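You operate a simulated robot arm through the tools that you are given. There is no shell and no other tool.

You run a simulated two-armed robot. Do the job below in one go: nothing can be reset, and whatever is moved stays where it is left.

JOB
Switch off and set the head height for 2 kg sacks.
Fine: switch off first; free the black lever, turn the height knob to the mark, push the lever back to hold it; all else at the head ends as it was. Where these are worked on the way, their far stop is far enough and under half their travel is too little: black lever.

It is judged by the outcome, as a careful person would: the job done as asked, and still so three seconds after it is handed in. It fails if anything else is knocked over, pushed out of place, dropped, spilled or broken.

ROBOT AND FRAMES
Two 7-joint arms with three-finger grippers on one trunk that stands fixed in place. Base frame: the origin is at the foot of the trunk, x ahead of it, y to its left, z up. Readings come in mm, degrees, newtons and seconds.
The left shoulder is at [70, 165, 1249], the right one opposite. With the tool pointing down near the work surface each hand reaches from about 100 to 320 mm from the base axis, measured 20 degrees to its own side. Payload 3.91 kg a hand.
Tool frame (each hand has its own): the origin (TCP) lies between the finger pads and is the grasp point; the fingertips stand 30 mm ahead of it; z points along the fingers, y is the line along which they close. The gripper opens to 116 mm. The gripper's body begins 73 mm behind the TCP.
Orientation is told as [roll, pitch, yaw] about the base's x, y, z axes, in that order, counted from this pose: with the fingers straight down and closing along the base's y, the tool's x points along the base's -x, its y along +y and its z along -z.

CONTROLS
- The arms move only by the tool move_arm. It takes "left_series", "right_series" or both (then of equal length, played together; a hand with none holds still); each is one flat list of numbers, 7 for each row, row after row: the shift along the base's x, y, z in cm, then the turn, a rotation vector about the base's x, y, z in degrees, then the opening, from 0 (shut) to 1 (fully open). In form: [x, y, z, ax, ay, az, claw, x, y, z, ax, ay, az, claw, ...]. A call has 1 to 20 rows; each row is the pose to reach, as a shift and turn from the pose commanded when the call began. Each row takes 0.2 s and may step no farther than 50 mm and 8.6 degrees from the row before; otherwise, or with a gripper value out of range, the whole call is refused. A pose out of reach is approached as far as the arm can. The call stops where the force on the tool passes 40 N (or 10 N more than at its start, if that is more) or the arm is blocked; 0.2 s more then pass. Each finger travels about 153 mm/s and halts on what it meets, pressing with about 30 N; the grip force reading is that of the motor and also rises with nothing between the fingers. The clock runs only during rows and for 0.2 s after the last one: add rows that repeat a pose to give the fingers time. The reply holds the time, the measured pose of the TCP, the force on the tool along the base axes, the opening and the grip force, in the units named above and with some noise, with the torque about the TCP (base axes, N m) and any sound that the robot's microphone picked up, and new pictures: "show" is both (left out), scene, wrist or none (wrist: the cameras of the hands that moved).
- Cameras (640 x 400 px; columns grow to the right, rows downward): "scene" is now at [141.5, 15.7, 1602.7]; the picture's right is [0.16, -0.99, 0.00], its down [-0.24, -0.04, -0.97] and it looks along [0.96, 0.16, -0.24] (base axes); focal length 229 px, centre (320, 200). "left" rides on the left gripper at [75, 17, -88] in its tool frame; the picture's right is [-0.22, 0.97, 0.00], its down [-0.70, -0.16, -0.70] and it looks along [-0.68, -0.16, 0.71] (tool axes); focal length 247 px, centre (320, 200). "right" rides on the right gripper at [52, 56, -88] in its tool frame; the picture's right is [-0.73, 0.68, 0.00], its down [-0.49, -0.52, -0.70] and it looks along [-0.48, -0.51, 0.71] (tool axes); focal length 247 px, centre (320, 200).
- move_column(by): slides the trunk up (or, below 0, down) by that many mm; the arms and the scene camera ride with it, the base frame stays. It gives what a move gives, with no picture.
- turn_head(pan, tilt): turns the head with the scene camera to pan (to the left, within 86 degrees either way) and tilt (down, from -29 to 69), counted from straight ahead of the robot. It gives what a move gives, and a new picture of the scene camera.
- measure_at(camera, pixels): for up to 12 pixels [column, row] of the newest picture of that camera ("zoom" is the newest enlarged one), the place [x, y, z] in the base frame of the surface seen there, good to about 3 mm. No time passes.
- close_up(camera, box): a new picture of the part [left, top, right, bottom] of that camera's present view, enlarged. No time passes.
- close_job(): hands the job in; it is judged then, once.

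Open the grippers and draw the arms clear of the work before you hand the job in, unless the task says otherwise.

The tools are called after "Emit:" as a command line: name --argument value ..., lists and objects as JSON in quotes. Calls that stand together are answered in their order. move_arm: Moves the arms, as the interface text tells. Its arguments: {"type":"object","properties":{"left_series":{"type":"array","items":{"type":"number"}},"right_series":{"type":"array","items":{"type":"number"}},"show":{"type":"string","enum":["both","scene","wrist","none"]}},"required":[]} The other tools are called the same way: move_column (by) slides the trunk up or down; turn_head (pan, tilt) turns the head that bears the scene camera; measure_at (camera, pixels) gives the place of the surface under pixels of a picture; close_up (camera, box) takes an enlarged picture of a part of a camera's view; close_job () hands the job in.

At the start:

```text
time_s: 0.0
left_tool_pos: [498.4, 120.8, 1532.8]
left_tcp_rot: [0.1, -0.2, 0.0]
left_contact_force: [0.1, 0.2, -0.3]
left_wrist_torque: [-0.01, 0.0, 0.01]
left_width: 115.8
left_grip_force: 0.0
right_tool_pos: [473.7, -200.9, 1583.1]
right_tcp_rot: [0.0, -0.2, 0.0]
right_contact_force: [0.8, -0.1, -0.3]
right_wrist_torque: [0.01, -0.01, 0.0]
right_width: 116.0
right_grip_force: 0.0
trunk travel left (down, up): [-786.0, 54.0]
head pan, tilt: [9.3, 14.1]
```

scene: 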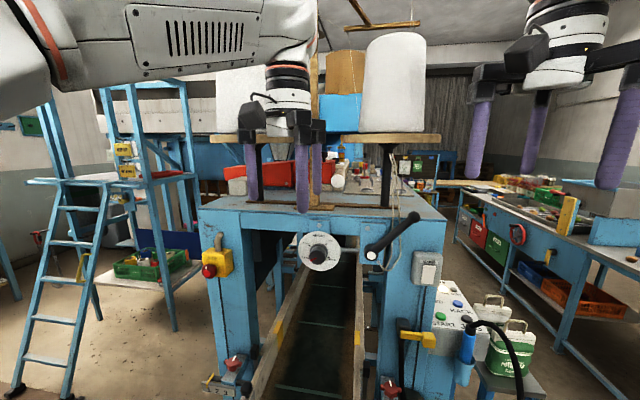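
right: 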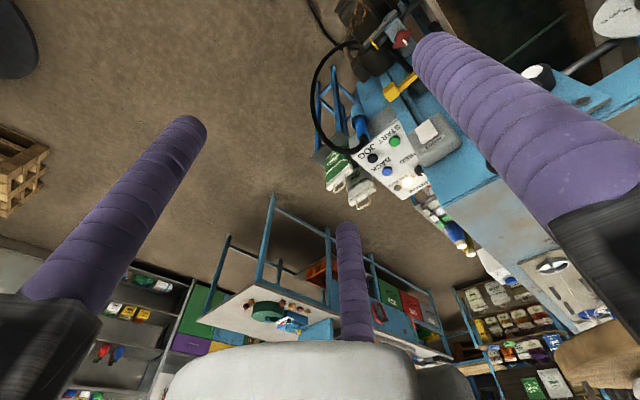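
left: 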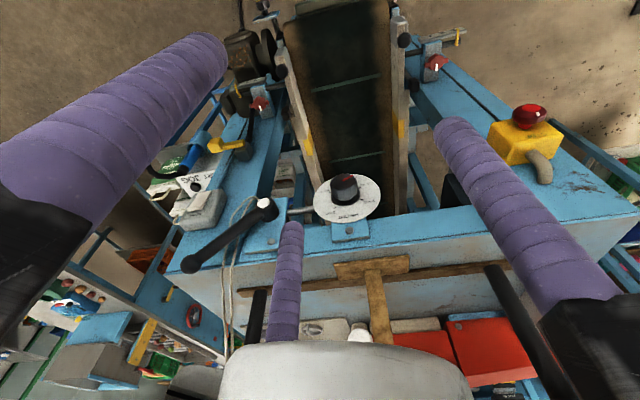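

I see a machine with a dial/knob at about (318,252), a black lever at (392,235), a red button on a yellow box at (210,268), and a control box at (450,315). I take enlarged views of these first.

Emit:
close_up --camera "scene" --box '[270, 190, 450, 300]'

Emit:
close_up --camera "scene" --box '[390, 230, 550, 390]'

Emit:
close_up --camera "scene" --box '[180, 220, 280, 300]'

Emit:
close_up --camera "left" --box '[160, 150, 420, 290]'

```text
3.56 times, centred on (360, 245) of scene
```

zoom: 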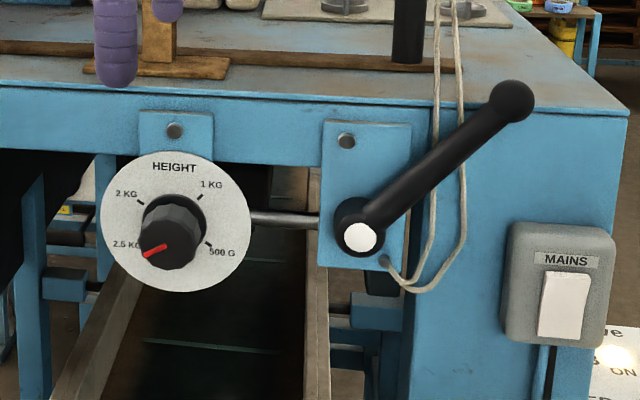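

```text
2.50 times, centred on (470, 310) of scene
```

zoom: 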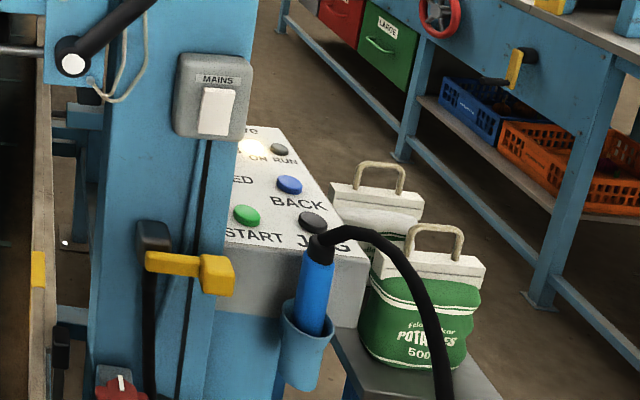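

```text
5.00 times, centred on (230, 260) of scene
```

zoom: 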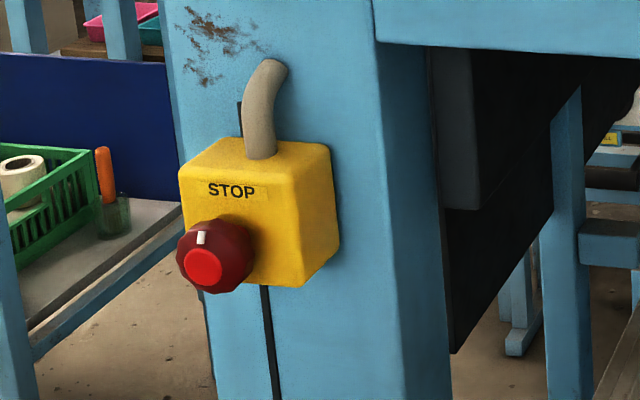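

```text
2.46 times, centred on (290, 220) of left
```

zoom: 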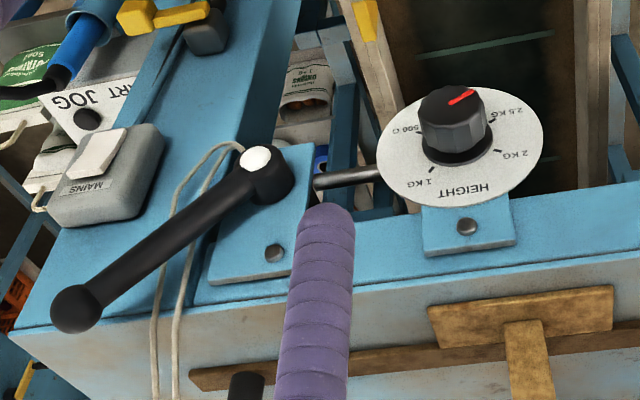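

The knob points to about "2.5 KG" and there are a MAINS rocker, a STOP button and a yellow handle. I measure the places of these parts.

Emit:
measure_at --camera "scene" --pixels '[[317, 253], [305, 240], [371, 255], [413, 216], [429, 272], [209, 271], [415, 338], [325, 190], [420, 230], [300, 268], [450, 315], [467, 320]]'

Emit:
turn_head --pan 0 --tilt 35

```text
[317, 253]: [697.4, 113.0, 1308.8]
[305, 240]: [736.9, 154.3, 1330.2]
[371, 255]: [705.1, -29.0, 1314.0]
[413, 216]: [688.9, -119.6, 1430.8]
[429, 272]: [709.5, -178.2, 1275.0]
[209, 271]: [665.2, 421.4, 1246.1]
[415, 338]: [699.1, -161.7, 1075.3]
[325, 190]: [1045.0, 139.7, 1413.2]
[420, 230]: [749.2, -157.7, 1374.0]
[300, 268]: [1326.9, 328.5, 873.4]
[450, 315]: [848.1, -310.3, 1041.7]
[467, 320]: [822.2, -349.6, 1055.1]
```

```text
time_s: 0.8
left_tool_pos: [498.5, 121.1, 1533.8]
left_tcp_rot: [-0.1, -0.2, 0.0]
left_contact_force: [-0.1, -0.3, 0.1]
left_wrist_torque: [-0.01, -0.02, 0.01]
left_width: 115.9
left_grip_force: 0.1
right_tool_pos: [472.2, -201.7, 1583.2]
right_tcp_rot: [0.0, -0.1, 0.0]
right_contact_force: [-0.3, 0.0, -0.3]
right_wrist_torque: [-0.01, 0.03, 0.04]
right_width: 115.9
right_grip_force: 0.0
trunk travel left (down, up): [-786.0, 54.0]
head pan, tilt: [0.0, 35.0]
```

scene: 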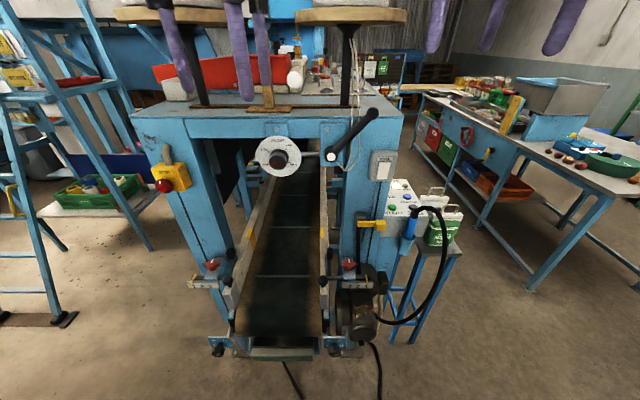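

The conveyor head is in view, with the MAINS box near (382,165), the yellow handle near (370,225) and the panel near (400,195). I enlarge the panel and handle area.

Emit:
close_up --camera "scene" --box '[330, 150, 470, 240]'

Emit:
close_up --camera "scene" --box '[380, 170, 420, 225]'

Emit:
close_up --camera "scene" --box '[320, 200, 420, 300]'

Emit:
close_up --camera "scene" --box '[140, 140, 220, 200]'

Emit:
close_up --camera "right" --box '[300, 20, 520, 240]'

```text
4.44 times, centred on (400, 195) of scene
```

zoom: 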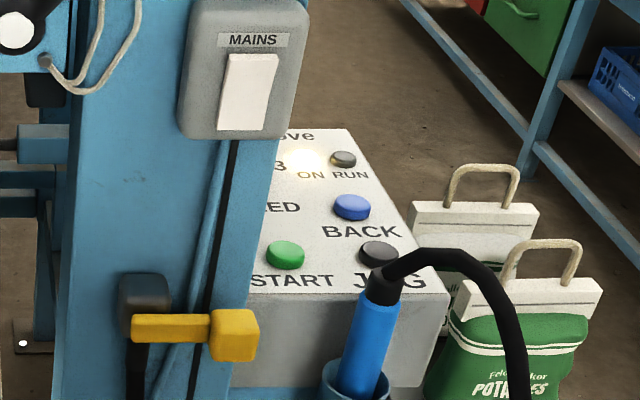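

```text
7.27 times, centred on (400, 198) of scene
```

zoom: 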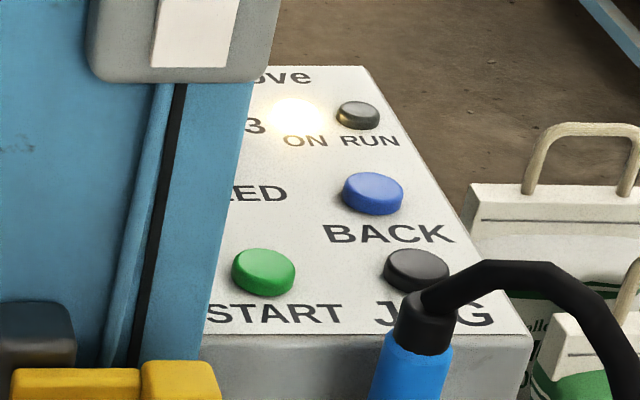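

```text
4.00 times, centred on (370, 250) of scene
```

zoom: 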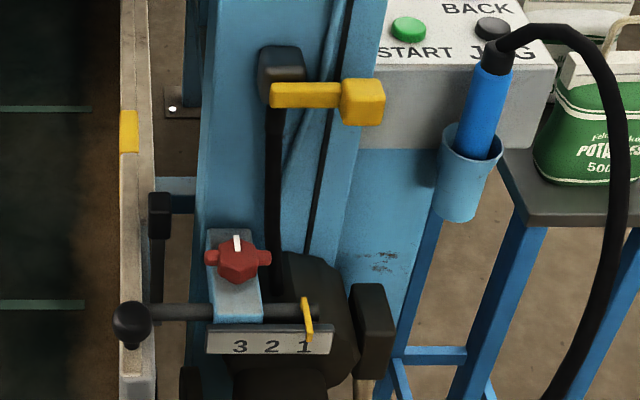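

```text
6.67 times, centred on (180, 170) of scene
```

zoom: 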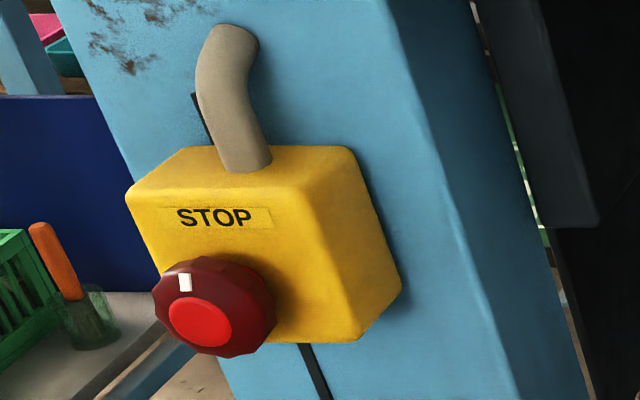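

```text
1.82 times, centred on (410, 130) of right
```

zoom: 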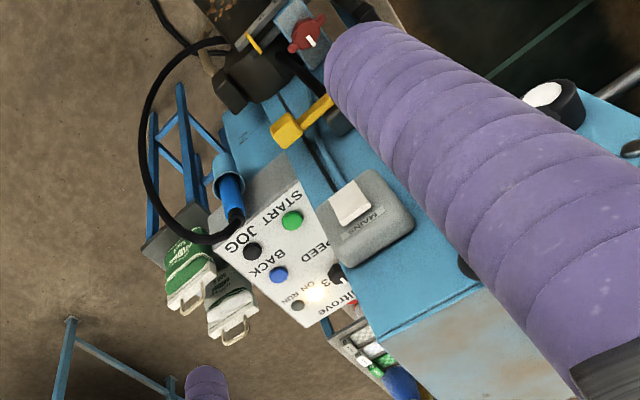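

The panel's ON lamp is lit, so MAINS at (382,165) is the live switch. I enlarge the lever, cord and rocker to see their geometry before moving.

Emit:
close_up --camera "scene" --box '[310, 95, 410, 190]'

Emit:
measure_at --camera "zoom" --pixels '[[200, 200], [300, 100], [320, 260], [280, 250], [310, 330], [210, 240], [165, 235], [300, 320], [420, 180], [520, 300]]'

Emit:
close_up --camera "scene" --box '[362, 145, 402, 185]'

Emit:
close_up --camera "scene" --box '[245, 125, 325, 185]'

```text
4.21 times, centred on (360, 142) of scene
```

zoom: 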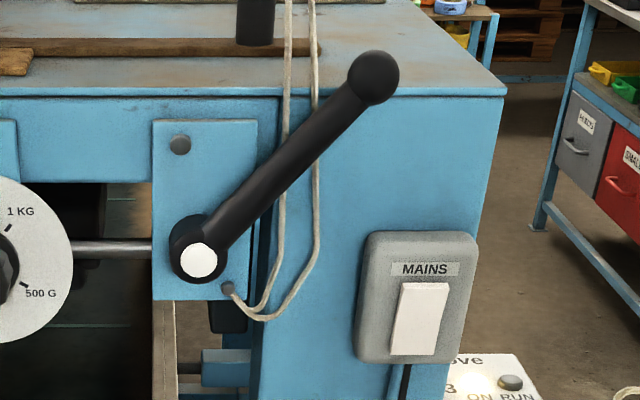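

```text
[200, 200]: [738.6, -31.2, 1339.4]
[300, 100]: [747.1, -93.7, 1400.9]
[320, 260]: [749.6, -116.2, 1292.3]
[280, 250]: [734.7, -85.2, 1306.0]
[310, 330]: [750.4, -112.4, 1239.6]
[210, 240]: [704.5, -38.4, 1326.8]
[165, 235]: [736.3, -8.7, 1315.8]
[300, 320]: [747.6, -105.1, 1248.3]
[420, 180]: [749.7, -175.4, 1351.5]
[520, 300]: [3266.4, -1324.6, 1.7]
```

```text
10.00 times, centred on (382, 165) of scene
```

zoom: 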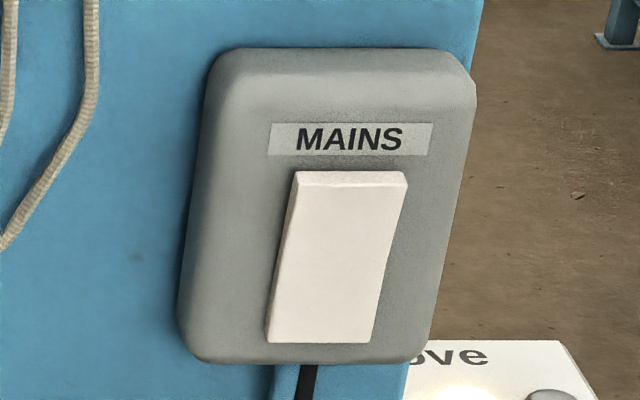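

```text
6.67 times, centred on (285, 155) of scene
```

zoom: 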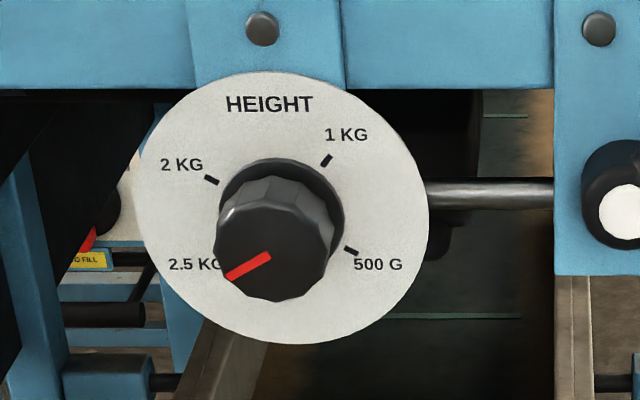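

I measure the dial ticks and knob on the newest enlargement, and the rocker and lever in the scene picture.

Emit:
measure_at --camera "zoom" --pixels '[[230, 275], [267, 256], [211, 180], [327, 160], [351, 250], [270, 85], [280, 335], [150, 210], [425, 200], [245, 230], [310, 245], [272, 285]]'

Emit:
measure_at --camera "scene" --pixels '[[385, 164], [382, 171], [381, 178], [374, 165], [392, 165], [373, 113], [367, 122], [358, 130], [350, 138], [342, 146], [335, 153], [332, 157]]'

```text
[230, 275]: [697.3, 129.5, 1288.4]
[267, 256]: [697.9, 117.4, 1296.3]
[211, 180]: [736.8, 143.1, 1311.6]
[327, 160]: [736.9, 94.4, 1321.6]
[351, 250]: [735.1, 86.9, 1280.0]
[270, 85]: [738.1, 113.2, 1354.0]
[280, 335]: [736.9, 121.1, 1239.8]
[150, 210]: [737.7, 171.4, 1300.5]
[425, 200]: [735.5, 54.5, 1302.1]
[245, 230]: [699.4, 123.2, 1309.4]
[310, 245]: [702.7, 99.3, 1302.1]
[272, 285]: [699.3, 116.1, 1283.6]
```

```text
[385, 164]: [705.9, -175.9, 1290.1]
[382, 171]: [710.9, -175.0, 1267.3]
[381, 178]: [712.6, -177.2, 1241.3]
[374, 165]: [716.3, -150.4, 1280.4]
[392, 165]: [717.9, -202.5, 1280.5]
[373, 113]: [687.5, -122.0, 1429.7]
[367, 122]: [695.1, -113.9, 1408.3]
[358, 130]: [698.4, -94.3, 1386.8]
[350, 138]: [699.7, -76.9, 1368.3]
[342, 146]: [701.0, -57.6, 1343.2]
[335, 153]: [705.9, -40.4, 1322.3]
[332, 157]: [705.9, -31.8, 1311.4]
```

The dial lies in the plane x≈737 with its centre near (115,1297), and the red line must go about 60° clockwise to the 2 KG tick. The purple fingers look unusual in the wrist view, so I measure their tips before planning approach paths.

Emit:
measure_at --camera "left" --pixels '[[205, 60], [100, 120], [452, 135], [530, 230], [290, 235], [285, 290], [280, 330], [340, 370]]'

Emit:
measure_at --camera "right" --pixels '[[180, 140], [90, 260], [440, 60], [550, 160], [348, 235], [352, 310], [300, 370]]'

Emit:
close_up --camera "scene" --box '[140, 0, 300, 110]'

```text
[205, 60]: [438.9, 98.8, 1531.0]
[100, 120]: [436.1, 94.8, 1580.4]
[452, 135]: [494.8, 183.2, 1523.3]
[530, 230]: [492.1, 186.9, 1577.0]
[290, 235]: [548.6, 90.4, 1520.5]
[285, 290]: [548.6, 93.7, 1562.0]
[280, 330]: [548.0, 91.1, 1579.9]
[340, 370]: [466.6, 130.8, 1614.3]
```

```text
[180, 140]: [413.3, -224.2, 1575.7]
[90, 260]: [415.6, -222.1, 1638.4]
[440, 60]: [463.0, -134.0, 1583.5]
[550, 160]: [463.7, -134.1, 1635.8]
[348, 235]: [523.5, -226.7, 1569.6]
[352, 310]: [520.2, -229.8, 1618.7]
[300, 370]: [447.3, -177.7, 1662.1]
```

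```text
3.64 times, centred on (220, 55) of scene
```

zoom: 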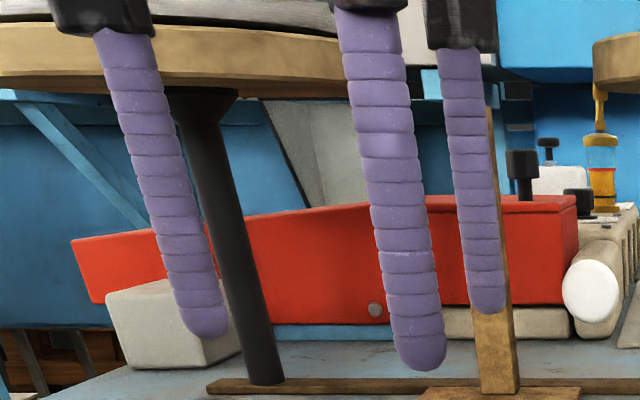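

The hands really carry three fingers (tips ±~58 mm around the TCP), so I close the right hand and turn it to point forward (+x), lowering it to about [520,-176,1292], well short of the machine (x≈700).

Emit:
move_arm --right_series '[0.4, 0.2, -2.6, 0, -8.2, 0, 0.5, 0.8, 0.4, -5.3, 0, -16.4, 0, 0, 1.3, 0.7, -7.9, 0, -24.5, 0, 0, 1.7, 0.9, -10.6, 0, -32.7, 0, 0, 2.1, 1.1, -13.2, 0, -40.9, 0, 0, 2.6, 1.4, -15.9, 0, -49.1, 0, 0, 3.0, 1.6, -18.5, 0, -57.3, 0, 0, 3.4, 1.8, -21.2, 0, -65.5, 0, 0, 3.8, 2.0, -23.8, 0, -73.6, 0, 0, 4.3, 2.3, -26.5, 0, -81.8, 0, 0, 4.7, 2.5, -29.1, 0, -90, 0, 0, 4.7, 2.5, -29.1, 0, -90, 0, 0]' --show "both"

```text
time_s: 3.4
left_tool_pos: [497.6, 121.7, 1533.8]
left_tcp_rot: [-0.1, -0.1, 0.0]
left_contact_force: [0.9, 0.2, 0.2]
left_wrist_torque: [0.02, 0.02, 0.02]
left_width: 116.2
left_grip_force: 0.1
right_tool_pos: [550.6, -106.6, 1321.7]
right_tcp_rot: [-146.7, -89.8, 146.4]
right_contact_force: [1.2, 0.2, -4.1]
right_wrist_torque: [-0.01, -0.43, 0.0]
right_width: 9.2
right_grip_force: 30.1
right hand out of reach, approached as far as the arm can: row 9, 10, 11, 12
trunk travel left (down, up): [-786.0, 54.0]
head pan, tilt: [0.0, 35.0]
```

scene: 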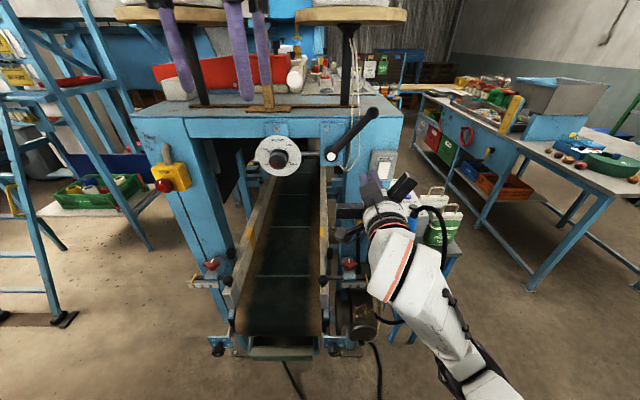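
right: 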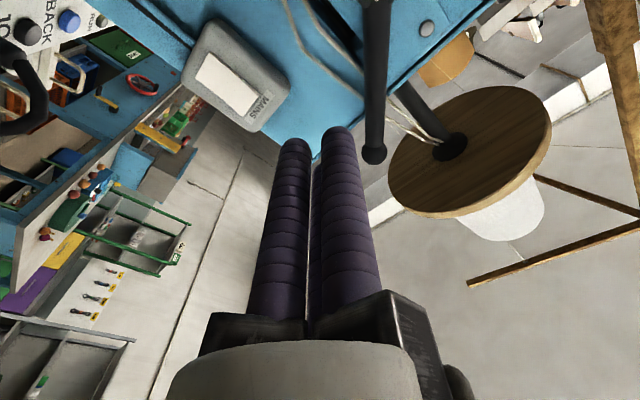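

The reply says the hand could not fold to [520,-176,1292] and sits at [551,-107,1322], with the lever and MAINS still ahead of it. I make a small forward move to see where the commanded base now is.

Emit:
move_arm --right_series '[3, 0, 0, 0, 0, 0, 0, 6, 0, 0, 0, 0, 0, 0, 8, 0, 0, 0, 0, 0, 0, 8, 0, 0, 0, 0, 0, 0]' --show "both"

```text
time_s: 4.4
left_tool_pos: [499.6, 121.7, 1531.8]
left_tcp_rot: [-0.1, -0.2, 0.0]
left_contact_force: [-0.6, -0.5, 0.0]
left_wrist_torque: [-0.01, -0.02, -0.02]
left_width: 116.0
left_grip_force: 0.0
right_tool_pos: [590.5, -77.2, 1331.5]
right_tcp_rot: [-64.0, -89.8, 63.8]
right_contact_force: [0.3, 0.4, -1.0]
right_wrist_torque: [-0.01, -0.02, 0.02]
right_width: 9.3
right_grip_force: 29.9
right hand out of reach, approached as far as the arm can: row 1, 2, 3, 4
trunk travel left (down, up): [-786.0, 54.0]
head pan, tilt: [0.0, 35.0]
```

scene: 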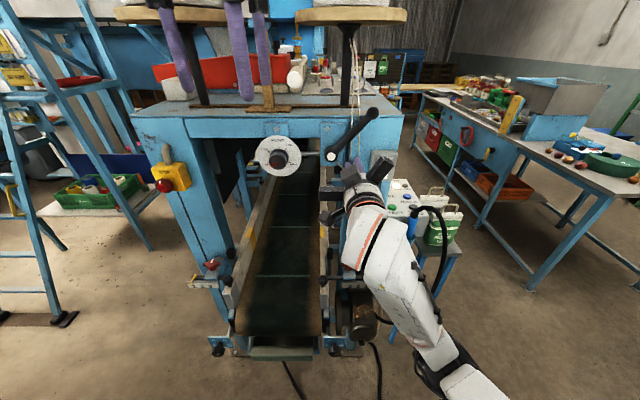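
right: 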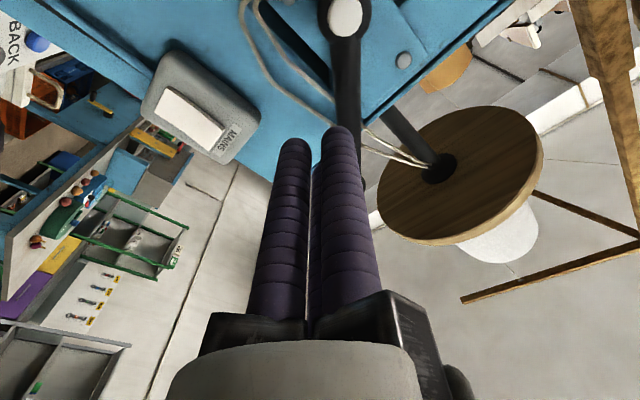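

The hand still cannot take the level pose here (it drifted to [591,-77,1332]); the shoulder is probably too near in height, so lowering the trunk should help. First I measure what lies under the hands (conveyor, rails).

Emit:
measure_at --camera "scene" --pixels '[[280, 345], [280, 300], [285, 230], [235, 310], [325, 310], [250, 240], [210, 265], [348, 263], [370, 225], [343, 225], [220, 345], [355, 283]]'

Emit:
turn_head --pan 0 --tilt 60

```text
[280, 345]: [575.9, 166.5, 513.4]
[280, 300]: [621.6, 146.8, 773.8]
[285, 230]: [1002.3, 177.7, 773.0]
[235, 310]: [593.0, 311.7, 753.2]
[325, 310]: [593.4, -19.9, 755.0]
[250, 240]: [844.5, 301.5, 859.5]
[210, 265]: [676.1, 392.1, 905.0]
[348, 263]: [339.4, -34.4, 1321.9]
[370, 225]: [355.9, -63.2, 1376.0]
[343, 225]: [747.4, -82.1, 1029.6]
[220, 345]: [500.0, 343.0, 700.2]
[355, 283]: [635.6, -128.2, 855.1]
```

```text
time_s: 5.3
left_tool_pos: [498.2, 120.3, 1533.3]
left_tcp_rot: [0.0, -0.1, 0.0]
left_contact_force: [0.0, 0.4, 0.1]
left_wrist_torque: [0.0, -0.02, -0.01]
left_width: 115.9
left_grip_force: 0.0
right_tool_pos: [591.5, -77.8, 1331.7]
right_tcp_rot: [-62.9, -89.9, 62.8]
right_contact_force: [0.6, 1.2, 0.3]
right_wrist_torque: [-0.02, 0.0, 0.01]
right_width: 9.3
right_grip_force: 30.6
trunk travel left (down, up): [-786.0, 54.0]
head pan, tilt: [0.0, 60.0]
```

scene: 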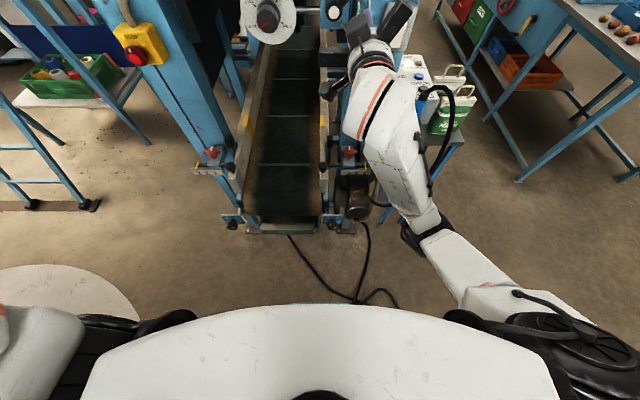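

Everything of the conveyor below is under z≈910 in front of x≈700. I raise the right hand about 20 cm, then I will lower the trunk so the arms work at a better distance.

Emit:
move_arm --right_series '[0, -1, 4, 0, 0, 0, 0, 0, -2, 8, 0, 0, 0, 0, 0, -3, 12, 0, 0, 0, 0, 0, -3, 16, 0, 0, 0, 0, 0, -3, 20, 0, 0, 0, 0, 0, -3, 20, 0, 0, 0, 0]' --show "scene"

```text
time_s: 6.7
left_tool_pos: [498.2, 120.6, 1533.1]
left_tcp_rot: [0.0, -0.1, 0.0]
left_contact_force: [0.1, -0.4, -0.7]
left_wrist_torque: [0.03, 0.01, 0.04]
left_width: 115.9
left_grip_force: 0.1
right_tool_pos: [591.2, -107.5, 1531.1]
right_tcp_rot: [81.6, -90.1, -81.7]
right_contact_force: [0.6, -0.3, -0.2]
right_wrist_torque: [-0.01, 0.02, -0.01]
right_width: 9.4
right_grip_force: 30.3
trunk travel left (down, up): [-786.0, 54.0]
head pan, tilt: [0.0, 60.0]
```

scene: 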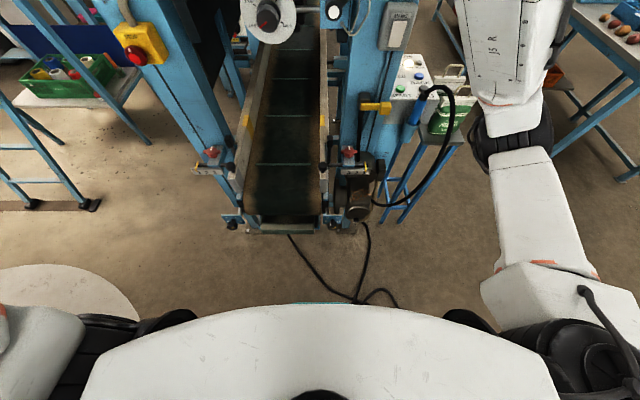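

The commanded base follows the real pose, and the level pose is reached well when the hand is ~280 mm above the shoulder. I lower the trunk by 240 mm, which brings the right hand to about z=1291 with tips at x≈621, clear of the machine.

Emit:
move_column --by -240

Emit:
turn_head --pan -5 --tilt 10

```text
time_s: 9.2
left_tool_pos: [499.0, 122.6, 1293.5]
left_tcp_rot: [-0.1, -0.1, 0.0]
left_contact_force: [0.3, -0.1, -0.2]
left_wrist_torque: [-0.03, 0.01, 0.02]
left_width: 116.0
left_grip_force: 0.0
right_tool_pos: [588.7, -107.4, 1290.5]
right_tcp_rot: [171.9, -89.9, -171.9]
right_contact_force: [0.0, -0.5, 0.3]
right_wrist_torque: [-0.02, 0.01, 0.01]
right_width: 9.4
right_grip_force: 30.5
trunk travel left (down, up): [-546.0, 294.0]
head pan, tilt: [0.0, 60.0]
```

```text
time_s: 10.4
left_tool_pos: [499.0, 120.8, 1293.6]
left_tcp_rot: [0.0, -0.1, 0.0]
left_contact_force: [-0.6, 0.7, -0.7]
left_wrist_torque: [-0.01, 0.04, 0.02]
left_width: 116.1
left_grip_force: 0.0
right_tool_pos: [589.4, -107.5, 1291.9]
right_tcp_rot: [172.5, -89.9, -172.5]
right_contact_force: [-0.3, 0.2, 0.3]
right_wrist_torque: [0.02, 0.01, -0.02]
right_width: 9.2
right_grip_force: 30.1
trunk travel left (down, up): [-546.0, 294.0]
head pan, tilt: [-5.0, 10.0]
```

scene: 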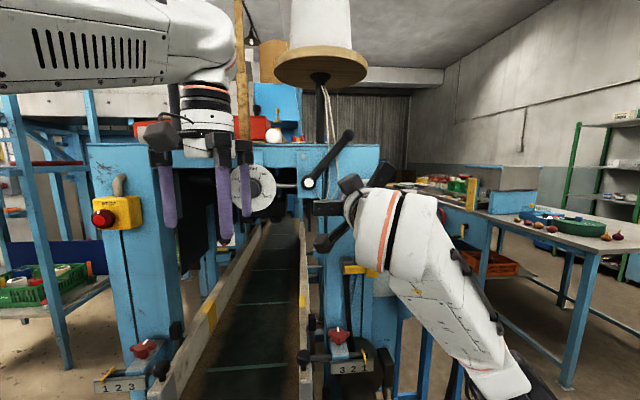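

The right hand is at [589,-107,1292] pointing forward. I half-open it so a single left-hand finger stands out, and move to put that finger in front of the rocker (y≈-176, z≈1286), with tips still ~50 mm short of it.

Emit:
move_arm --right_series '[0, -3, 0, 0, 0, 0, 0.5, 1, -6, -0.3, 0, 0, 0, 0.5, 2, -9, -0.6, 0, 0, 0, 0.5, 3, -10.5, -0.6, 0, 0, 0, 0.5, 3, -10.5, -0.6, 0, 0, 0, 0.5]' --show "both"

```text
time_s: 11.6
left_tool_pos: [498.9, 119.8, 1292.6]
left_tcp_rot: [-0.1, -0.1, 0.1]
left_contact_force: [0.3, 0.8, 0.5]
left_wrist_torque: [0.0, 0.0, -0.01]
left_width: 115.6
left_grip_force: 0.1
right_tool_pos: [592.5, -153.3, 1307.6]
right_tcp_rot: [-50.7, -87.8, 48.2]
right_contact_force: [-1.1, 0.1, -0.8]
right_wrist_torque: [0.03, -0.05, 0.01]
right_width: 57.8
right_grip_force: 0.0
right hand out of reach, approached as far as the arm can: row 1, 2, 3, 4, 5
trunk travel left (down, up): [-546.0, 294.0]
head pan, tilt: [-5.0, 10.0]
```

scene: 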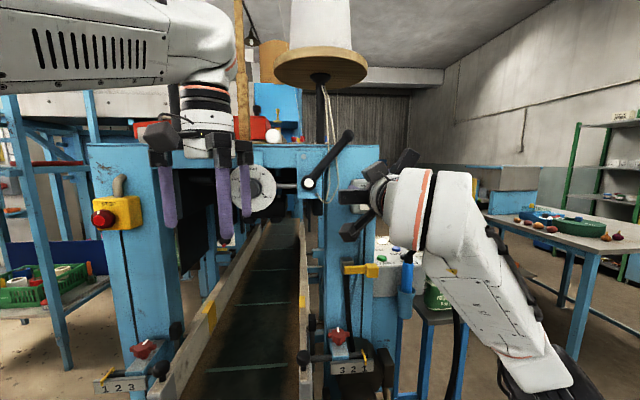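
right: 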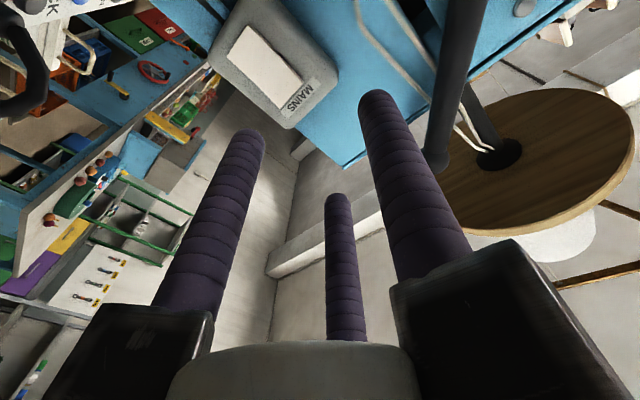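

The level pose drifts again as the hand goes to the right, so I yaw the hand about 24° to its own side (which keeps the wrist inward) and close it, staying at tips x<640.

Emit:
move_arm --right_series '[0, 0, 0, 0, 0, -8, 0, 0, 0, 0, 0, 0, -16, 0, 0, -1, -0.5, 0, 0, -24, 0, 1, -2, -1.5, 0, 0, -24, 0, 2, -2.5, -2.1, 0, 0, -24, 0, 2, -2.5, -2.1, 0, 0, -24, 0]' --show "both"

```text
time_s: 13.0
left_tool_pos: [498.3, 121.5, 1292.8]
left_tcp_rot: [0.0, 0.0, 0.0]
left_contact_force: [-0.4, -0.4, -0.1]
left_wrist_torque: [0.01, -0.01, 0.0]
left_width: 115.9
left_grip_force: 0.1
right_tool_pos: [611.4, -176.9, 1288.6]
right_tcp_rot: [-50.9, -87.7, 24.2]
right_contact_force: [0.1, 0.0, 0.1]
right_wrist_torque: [0.0, -0.01, 0.0]
right_width: 9.4
right_grip_force: 29.8
trunk travel left (down, up): [-546.0, 294.0]
head pan, tilt: [-5.0, 10.0]
```

scene: 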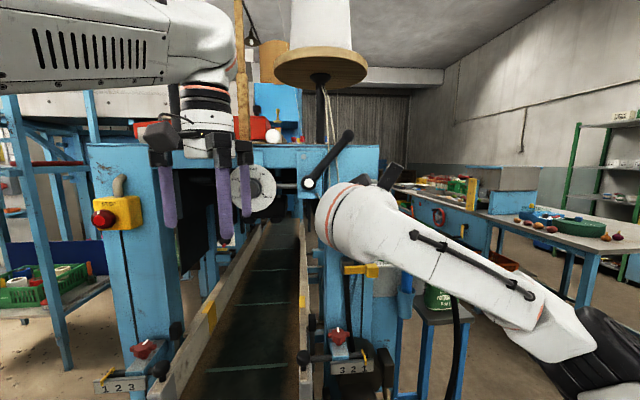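
right: 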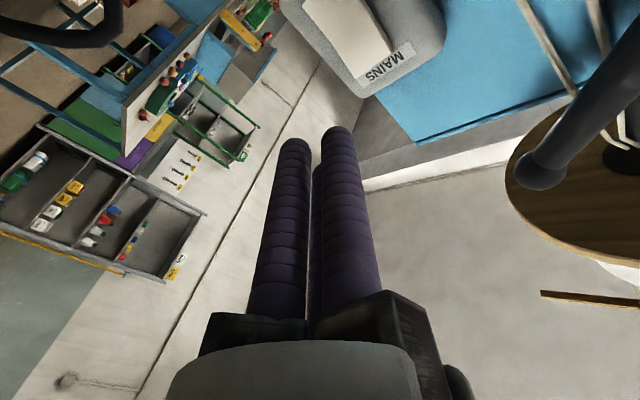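

The pose is now reached: TCP at [611,-177,1289], yawed ~26°, with the rocker at (350,40) in the wrist view. I measure fingertips and rocker together to aim the press.

Emit:
measure_at --camera "right" --pixels '[[335, 133], [335, 150], [292, 145], [366, 75], [345, 40], [330, 10], [390, 62], [410, 20], [380, 30], [316, 30]]'

Emit:
close_up --camera "right" --box '[240, 0, 480, 150]'

```text
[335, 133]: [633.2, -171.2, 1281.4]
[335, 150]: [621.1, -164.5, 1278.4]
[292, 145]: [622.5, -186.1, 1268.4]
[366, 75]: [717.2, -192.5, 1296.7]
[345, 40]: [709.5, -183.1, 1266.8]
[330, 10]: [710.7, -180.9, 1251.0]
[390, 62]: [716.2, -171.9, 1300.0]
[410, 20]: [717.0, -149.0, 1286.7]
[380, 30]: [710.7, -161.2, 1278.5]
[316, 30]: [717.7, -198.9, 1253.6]
```

```text
2.67 times, centred on (360, 75) of right
```

zoom: 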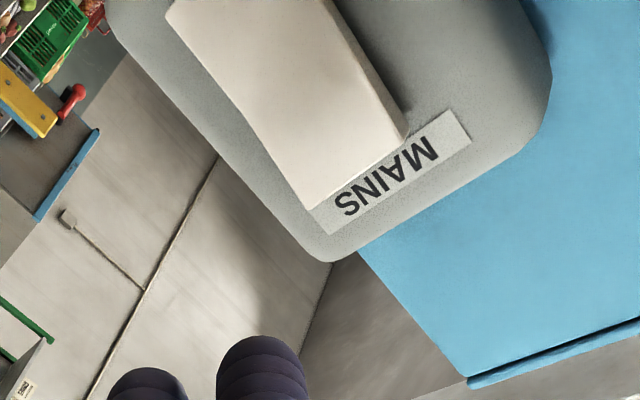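

Rocker top edge is near [706,-176,1292] and the leading fingertip near [640,-177,1288]. I push straight forward about 70 mm in shrinking steps and watch the force.

Emit:
move_arm --right_series '[2.5, 0.1, -0.1, 0, 0, 0, 0, 5.0, 0.1, -0.2, 0, 0, 0, 0, 5.8, 0.1, -0.2, 0, 0, 0, 0, 6.2, 0.1, -0.2, 0, 0, 0, 0, 6.6, 0.1, -0.2, 0, 0, 0, 0, 7.0, 0.1, -0.2, 0, 0, 0, 0]' --show "both"

```text
time_s: 14.4
left_tool_pos: [496.3, 120.7, 1293.7]
left_tcp_rot: [0.0, -0.3, 0.0]
left_contact_force: [-0.1, 0.2, 0.1]
left_wrist_torque: [0.0, 0.0, -0.01]
left_width: 116.1
left_grip_force: 0.0
right_tool_pos: [679.2, -176.8, 1287.2]
right_tcp_rot: [-51.1, -87.9, 24.5]
right_contact_force: [-9.8, 0.0, -2.5]
right_wrist_torque: [0.04, 0.1, 0.02]
right_width: 9.1
right_grip_force: 30.3
trunk travel left (down, up): [-546.0, 294.0]
head pan, tilt: [-5.0, 10.0]
```

scene: 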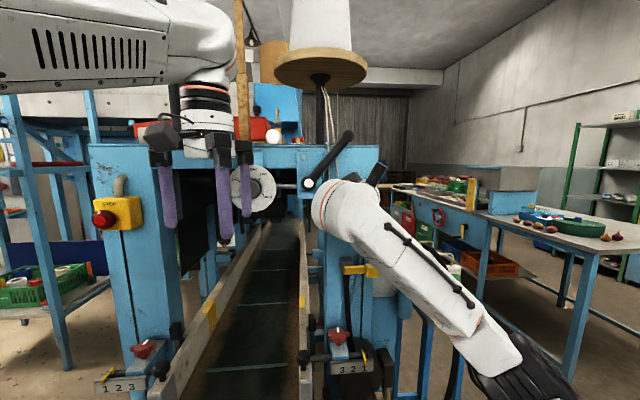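
right: 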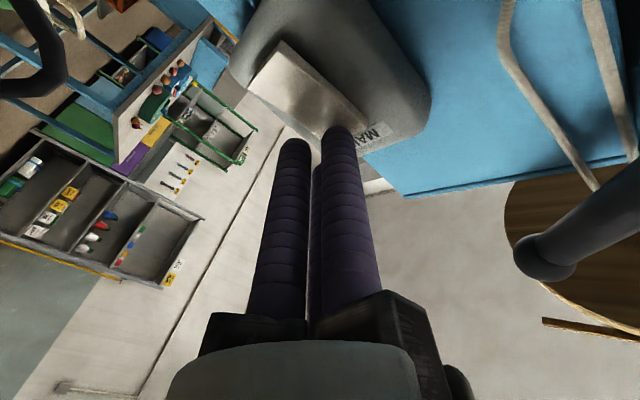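

The fingertip now touches the rocker top with ~10 N. I press a few millimetres more to make it flip.

Emit:
move_arm --right_series '[0.3, 0, 0, 0, 0, 0, 0, 0.6, 0, 0, 0, 0, 0, 0, 0.8, 0, 0, 0, 0, 0, 0]' --show "wrist"

```text
time_s: 15.2
left_tool_pos: [493.3, 121.2, 1296.4]
left_tcp_rot: [0.0, -0.4, 0.1]
left_contact_force: [-0.5, -0.5, 0.3]
left_wrist_torque: [0.02, 0.0, 0.01]
left_width: 115.8
left_grip_force: 0.0
right_tool_pos: [681.0, -177.2, 1291.9]
right_tcp_rot: [-59.1, -88.5, 32.8]
right_contact_force: [-31.0, -0.7, -3.8]
right_wrist_torque: [0.15, 0.16, 0.0]
right_width: 8.7
right_grip_force: 30.0
trunk travel left (down, up): [-546.0, 294.0]
head pan, tilt: [-5.0, 10.0]
stopped in row 3 (right hand): the force on the tool passed its limit at 47 N (the readings are from after the stop); the commanded pose is now the measured one
```

right: 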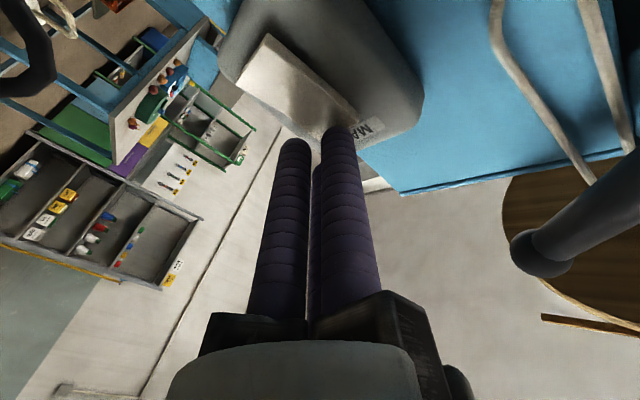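

The force passed the limit; the rocker's far end now seems to stand up at (245,65). I draw back and check the rocker and the ON lamp.

Emit:
move_arm --right_series '[-2, 0, 0, 0, 0, 0, 0, -6, 0, 0, 0, 0, 0, 0, -8, 3, 0, 0, 0, 0, 0, -8, 3, 0, 0, 0, 0, 0]' --show "both"

Emit:
close_up --camera "right" --box '[180, 0, 500, 200]'

```text
time_s: 16.2
left_tool_pos: [498.2, 120.5, 1293.1]
left_tcp_rot: [-0.1, -0.1, 0.0]
left_contact_force: [-0.4, -1.4, 0.0]
left_wrist_torque: [0.0, 0.0, -0.02]
left_width: 115.8
left_grip_force: 0.1
right_tool_pos: [606.9, -147.9, 1286.8]
right_tcp_rot: [-50.4, -88.0, 24.0]
right_contact_force: [0.0, 0.1, 0.7]
right_wrist_torque: [-0.03, -0.02, 0.02]
right_width: 9.0
right_grip_force: 29.9
trunk travel left (down, up): [-546.0, 294.0]
head pan, tilt: [-5.0, 10.0]
```

scene: 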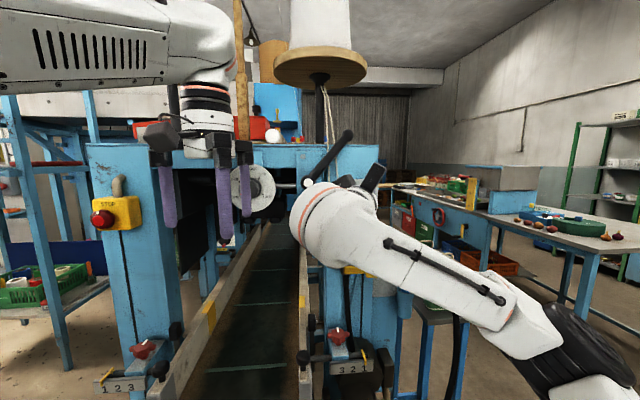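
right: 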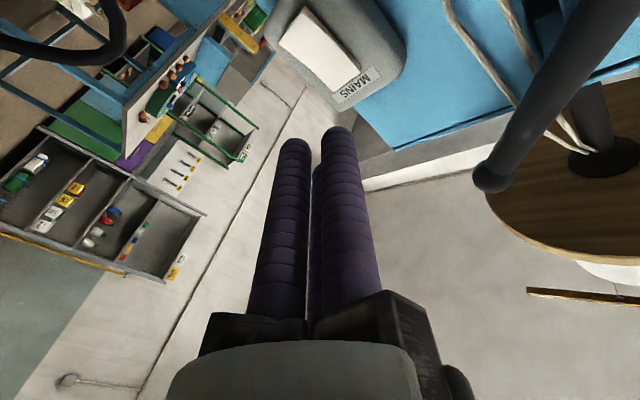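

```text
2.00 times, centred on (340, 100) of right
```

zoom: 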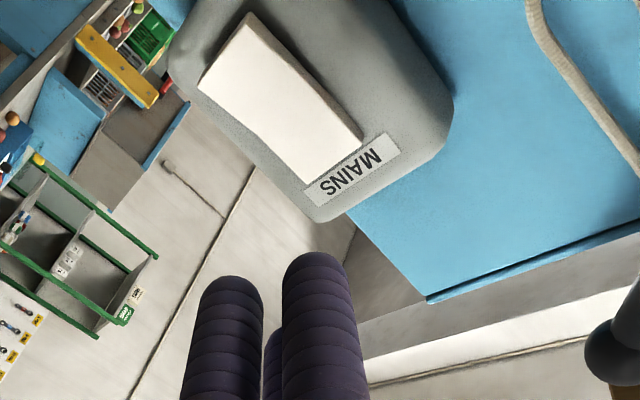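

I measure the rocker's two ends to see if its tilt has changed from the earlier 706 (top) / 713 (bottom).

Emit:
measure_at --camera "zoom" --pixels '[[235, 60], [225, 85], [270, 100], [300, 125], [310, 155], [340, 140], [250, 30], [345, 180], [420, 100]]'

Emit:
turn_head --pan -20 --tilt 25

```text
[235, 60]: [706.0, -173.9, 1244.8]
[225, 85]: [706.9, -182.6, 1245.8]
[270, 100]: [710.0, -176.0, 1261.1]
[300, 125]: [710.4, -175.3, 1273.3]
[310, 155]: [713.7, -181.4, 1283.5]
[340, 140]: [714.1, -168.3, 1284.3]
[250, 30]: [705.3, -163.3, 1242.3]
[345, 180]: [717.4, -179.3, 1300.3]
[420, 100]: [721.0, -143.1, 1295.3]
```

```text
time_s: 16.9
left_tool_pos: [498.5, 120.9, 1293.0]
left_tcp_rot: [-0.1, -0.1, 0.0]
left_contact_force: [0.7, 0.3, 0.4]
left_wrist_torque: [-0.03, -0.01, 0.01]
left_width: 115.9
left_grip_force: 0.1
right_tool_pos: [608.7, -147.3, 1287.5]
right_tcp_rot: [-52.6, -88.0, 26.2]
right_contact_force: [-0.2, 0.3, 0.0]
right_wrist_torque: [0.0, 0.02, -0.01]
right_width: 9.3
right_grip_force: 29.9
trunk travel left (down, up): [-546.0, 294.0]
head pan, tilt: [-20.0, 25.0]
```

scene: 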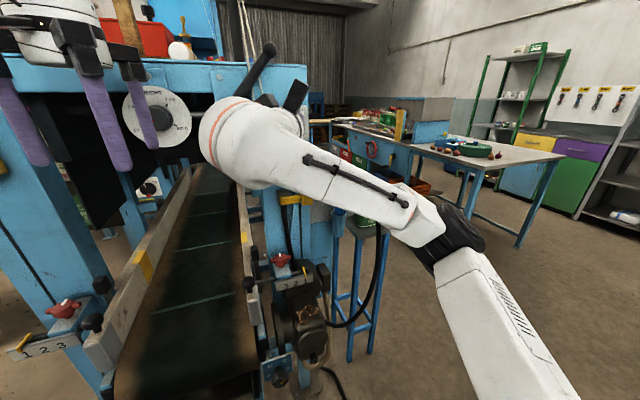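

The rocker has flipped (bottom now 706, top 714). Next I move the left hand aside to the left, and raise the right hand in front of the lever ball (~[707,-124,1428]) at yaw 0, half open, tips still ~60 mm short.

Emit:
move_arm --right_series '[-0.5, 0.3, 3.5, 0, 0, 6.5, 0.5, -1.0, 0.8, 7.0, 0, 0, 13, 0.5, -1.5, 1.3, 10.5, 0, 0, 19.5, 0.5, -1.5, 1.8, 14.0, 0, 0, 26, 0.5, -1.5, 1.8, 14.0, 0, 0, 26, 0.5]' --left_series '[0, 4, 1, 0, 0, 0, 1, 0, 8, 2, 0, 0, 0, 1, 0, 12, 3, 0, 0, 0, 1, 0, 16, 4, 0, 0, 0, 1, 0, 16, 4, 0, 0, 0, 1]' --show "both"

```text
time_s: 18.1
left_tool_pos: [501.3, 281.4, 1332.8]
left_tcp_rot: [0.0, 0.0, 0.1]
left_contact_force: [-0.5, 0.1, 0.0]
left_wrist_torque: [0.03, 0.03, -0.01]
left_width: 115.9
left_grip_force: 0.0
right_tool_pos: [593.5, -129.3, 1427.1]
right_tcp_rot: [-50.9, -87.9, 50.6]
right_contact_force: [0.0, -0.1, -0.4]
right_wrist_torque: [-0.05, -0.01, 0.03]
right_width: 57.8
right_grip_force: 0.0
trunk travel left (down, up): [-546.0, 294.0]
head pan, tilt: [-20.0, 25.0]
```

scene: 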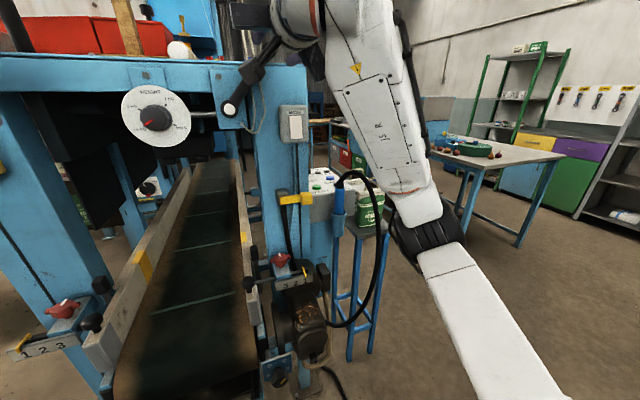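
right: 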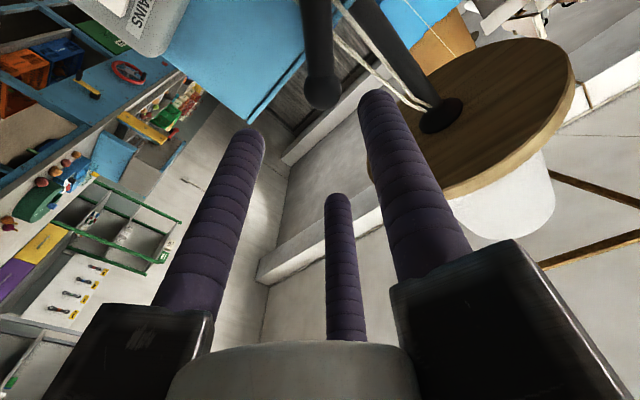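
left: 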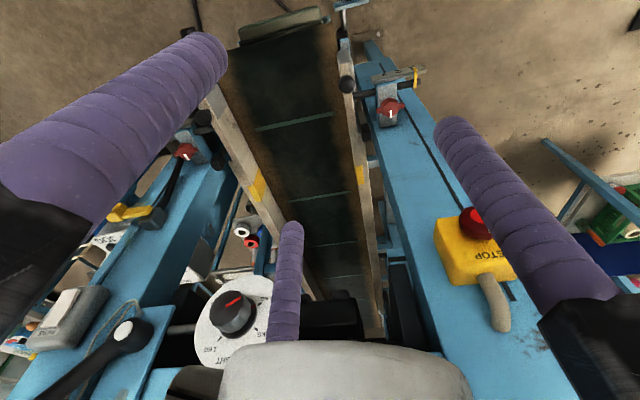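

Both hands reached their places. I check the panel lamp at about (325,178) in the scene view, and the lever ball against the fingers.

Emit:
close_up --camera "scene" --box '[270, 100, 370, 220]'

Emit:
measure_at --camera "right" --pixels '[[322, 92], [318, 60], [316, 20], [375, 100], [248, 140], [337, 205], [395, 100]]'

Emit:
close_up --camera "scene" --box '[200, 30, 320, 140]'

```text
3.33 times, centred on (320, 160) of scene
```

zoom: 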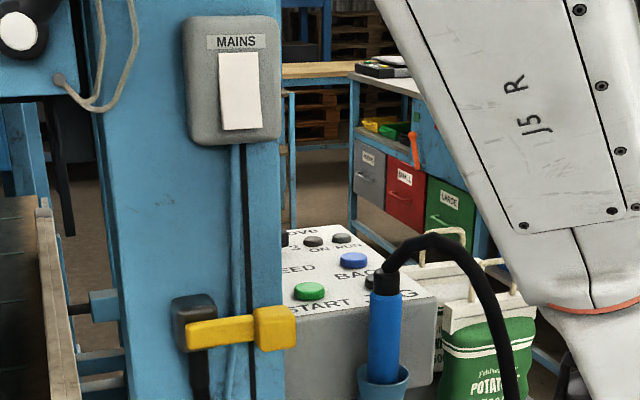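

```text
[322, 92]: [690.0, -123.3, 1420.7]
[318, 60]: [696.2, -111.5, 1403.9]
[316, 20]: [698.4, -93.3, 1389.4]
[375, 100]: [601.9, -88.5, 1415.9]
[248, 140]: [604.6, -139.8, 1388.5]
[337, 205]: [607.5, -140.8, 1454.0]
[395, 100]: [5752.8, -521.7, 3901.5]
```

```text
3.64 times, centred on (260, 85) of scene
```

zoom: 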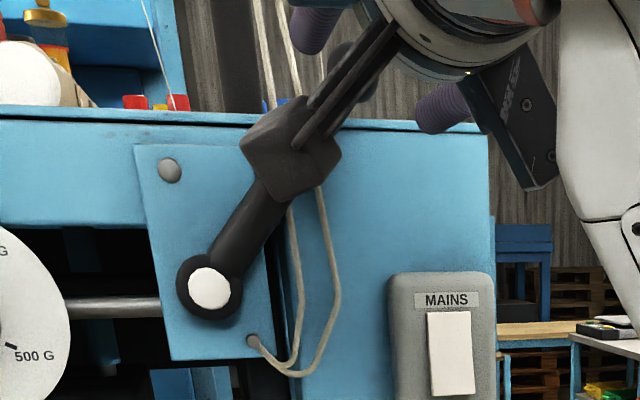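

The ON lamp is dark, so the mains is off. Now I slide the half-open right hand forward so its three fingers cage the lever ball, stopping with tips at x≈722, clear of the cord and column behind.

Emit:
move_arm --right_series '[4, 0.5, 0, 0, 0, 0, 0.5, 7, 0.5, 0, 0, 0, 0, 0.5, 8.5, 0.5, 0, 0, 0, 0, 0.5, 9.3, 0.5, 0, 0, 0, 0, 0.5, 9.8, 0.5, 0, 0, 0, 0, 0.5]' --show "both"

Emit:
close_up --camera "scene" --box '[200, 0, 320, 120]'

```text
time_s: 19.3
left_tool_pos: [499.3, 281.7, 1333.2]
left_tcp_rot: [0.0, -0.2, 0.1]
left_contact_force: [0.0, 0.7, 0.6]
left_wrist_torque: [-0.01, -0.02, -0.01]
left_width: 116.0
left_grip_force: 0.0
right_tool_pos: [681.6, -123.2, 1432.7]
right_tcp_rot: [-53.4, -86.7, 52.5]
right_contact_force: [-0.9, 0.6, -0.1]
right_wrist_torque: [-0.03, 0.01, -0.02]
right_width: 58.2
right_grip_force: 0.0
right hand out of reach, approached as far as the arm can: row 3, 4, 5
trunk travel left (down, up): [-546.0, 294.0]
head pan, tilt: [-20.0, 25.0]
```

scene: 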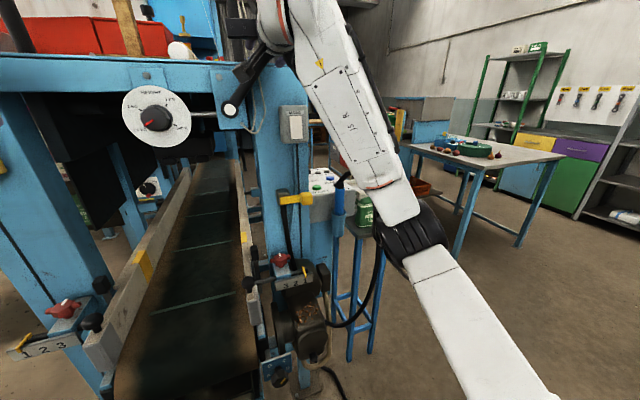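
right: 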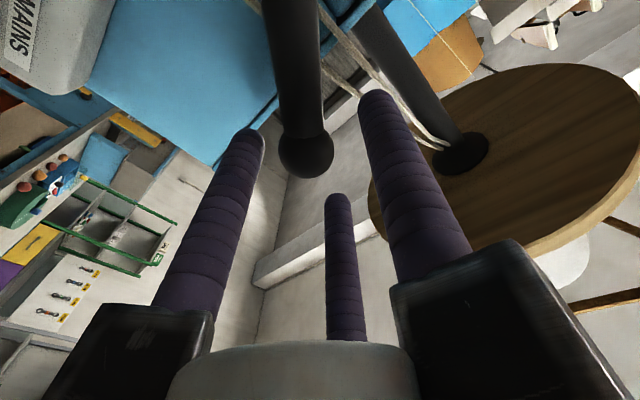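

```text
3.33 times, centred on (260, 60) of scene
```

zoom: 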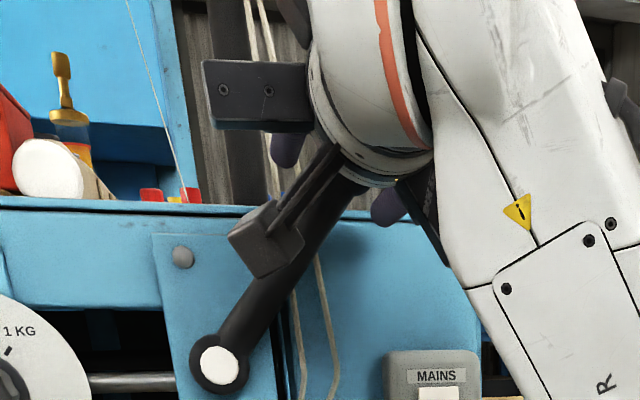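

The hand stopped short at x=682 (about 10 mm less than needed). I withdraw, and will raise the trunk 120 mm to give the arm a better stance.

Emit:
move_arm --right_series '[-4, 0, 0, 0, 0, 0, 0.5, -8, 0, 0, 0, 0, 0, 0.5, -8, 0, 0, 0, 0, 0, 0.5]' --show "none"

Emit:
move_column --by 120

```text
time_s: 20.1
left_tool_pos: [501.1, 281.3, 1332.3]
left_tcp_rot: [0.0, 0.0, -0.1]
left_contact_force: [0.2, -0.2, -1.4]
left_wrist_torque: [-0.02, -0.01, -0.01]
left_width: 115.9
left_grip_force: 0.1
right_tool_pos: [601.5, -123.4, 1431.3]
right_tcp_rot: [-51.1, -87.9, 50.7]
right_contact_force: [0.2, 0.0, -0.1]
right_wrist_torque: [0.0, 0.01, 0.01]
right_width: 58.1
right_grip_force: 0.0
trunk travel left (down, up): [-546.0, 294.0]
head pan, tilt: [-20.0, 25.0]
```

```text
time_s: 21.6
left_tool_pos: [500.2, 281.4, 1453.3]
left_tcp_rot: [0.0, -0.1, 0.1]
left_contact_force: [0.7, 0.3, 0.3]
left_wrist_torque: [0.01, -0.03, -0.02]
left_width: 116.2
left_grip_force: 0.0
right_tool_pos: [600.9, -122.9, 1550.4]
right_tcp_rot: [-52.0, -88.0, 51.6]
right_contact_force: [0.4, 0.6, 0.0]
right_wrist_torque: [0.04, -0.03, 0.02]
right_width: 57.9
right_grip_force: 0.1
trunk travel left (down, up): [-666.0, 174.0]
head pan, tilt: [-20.0, 25.0]
```

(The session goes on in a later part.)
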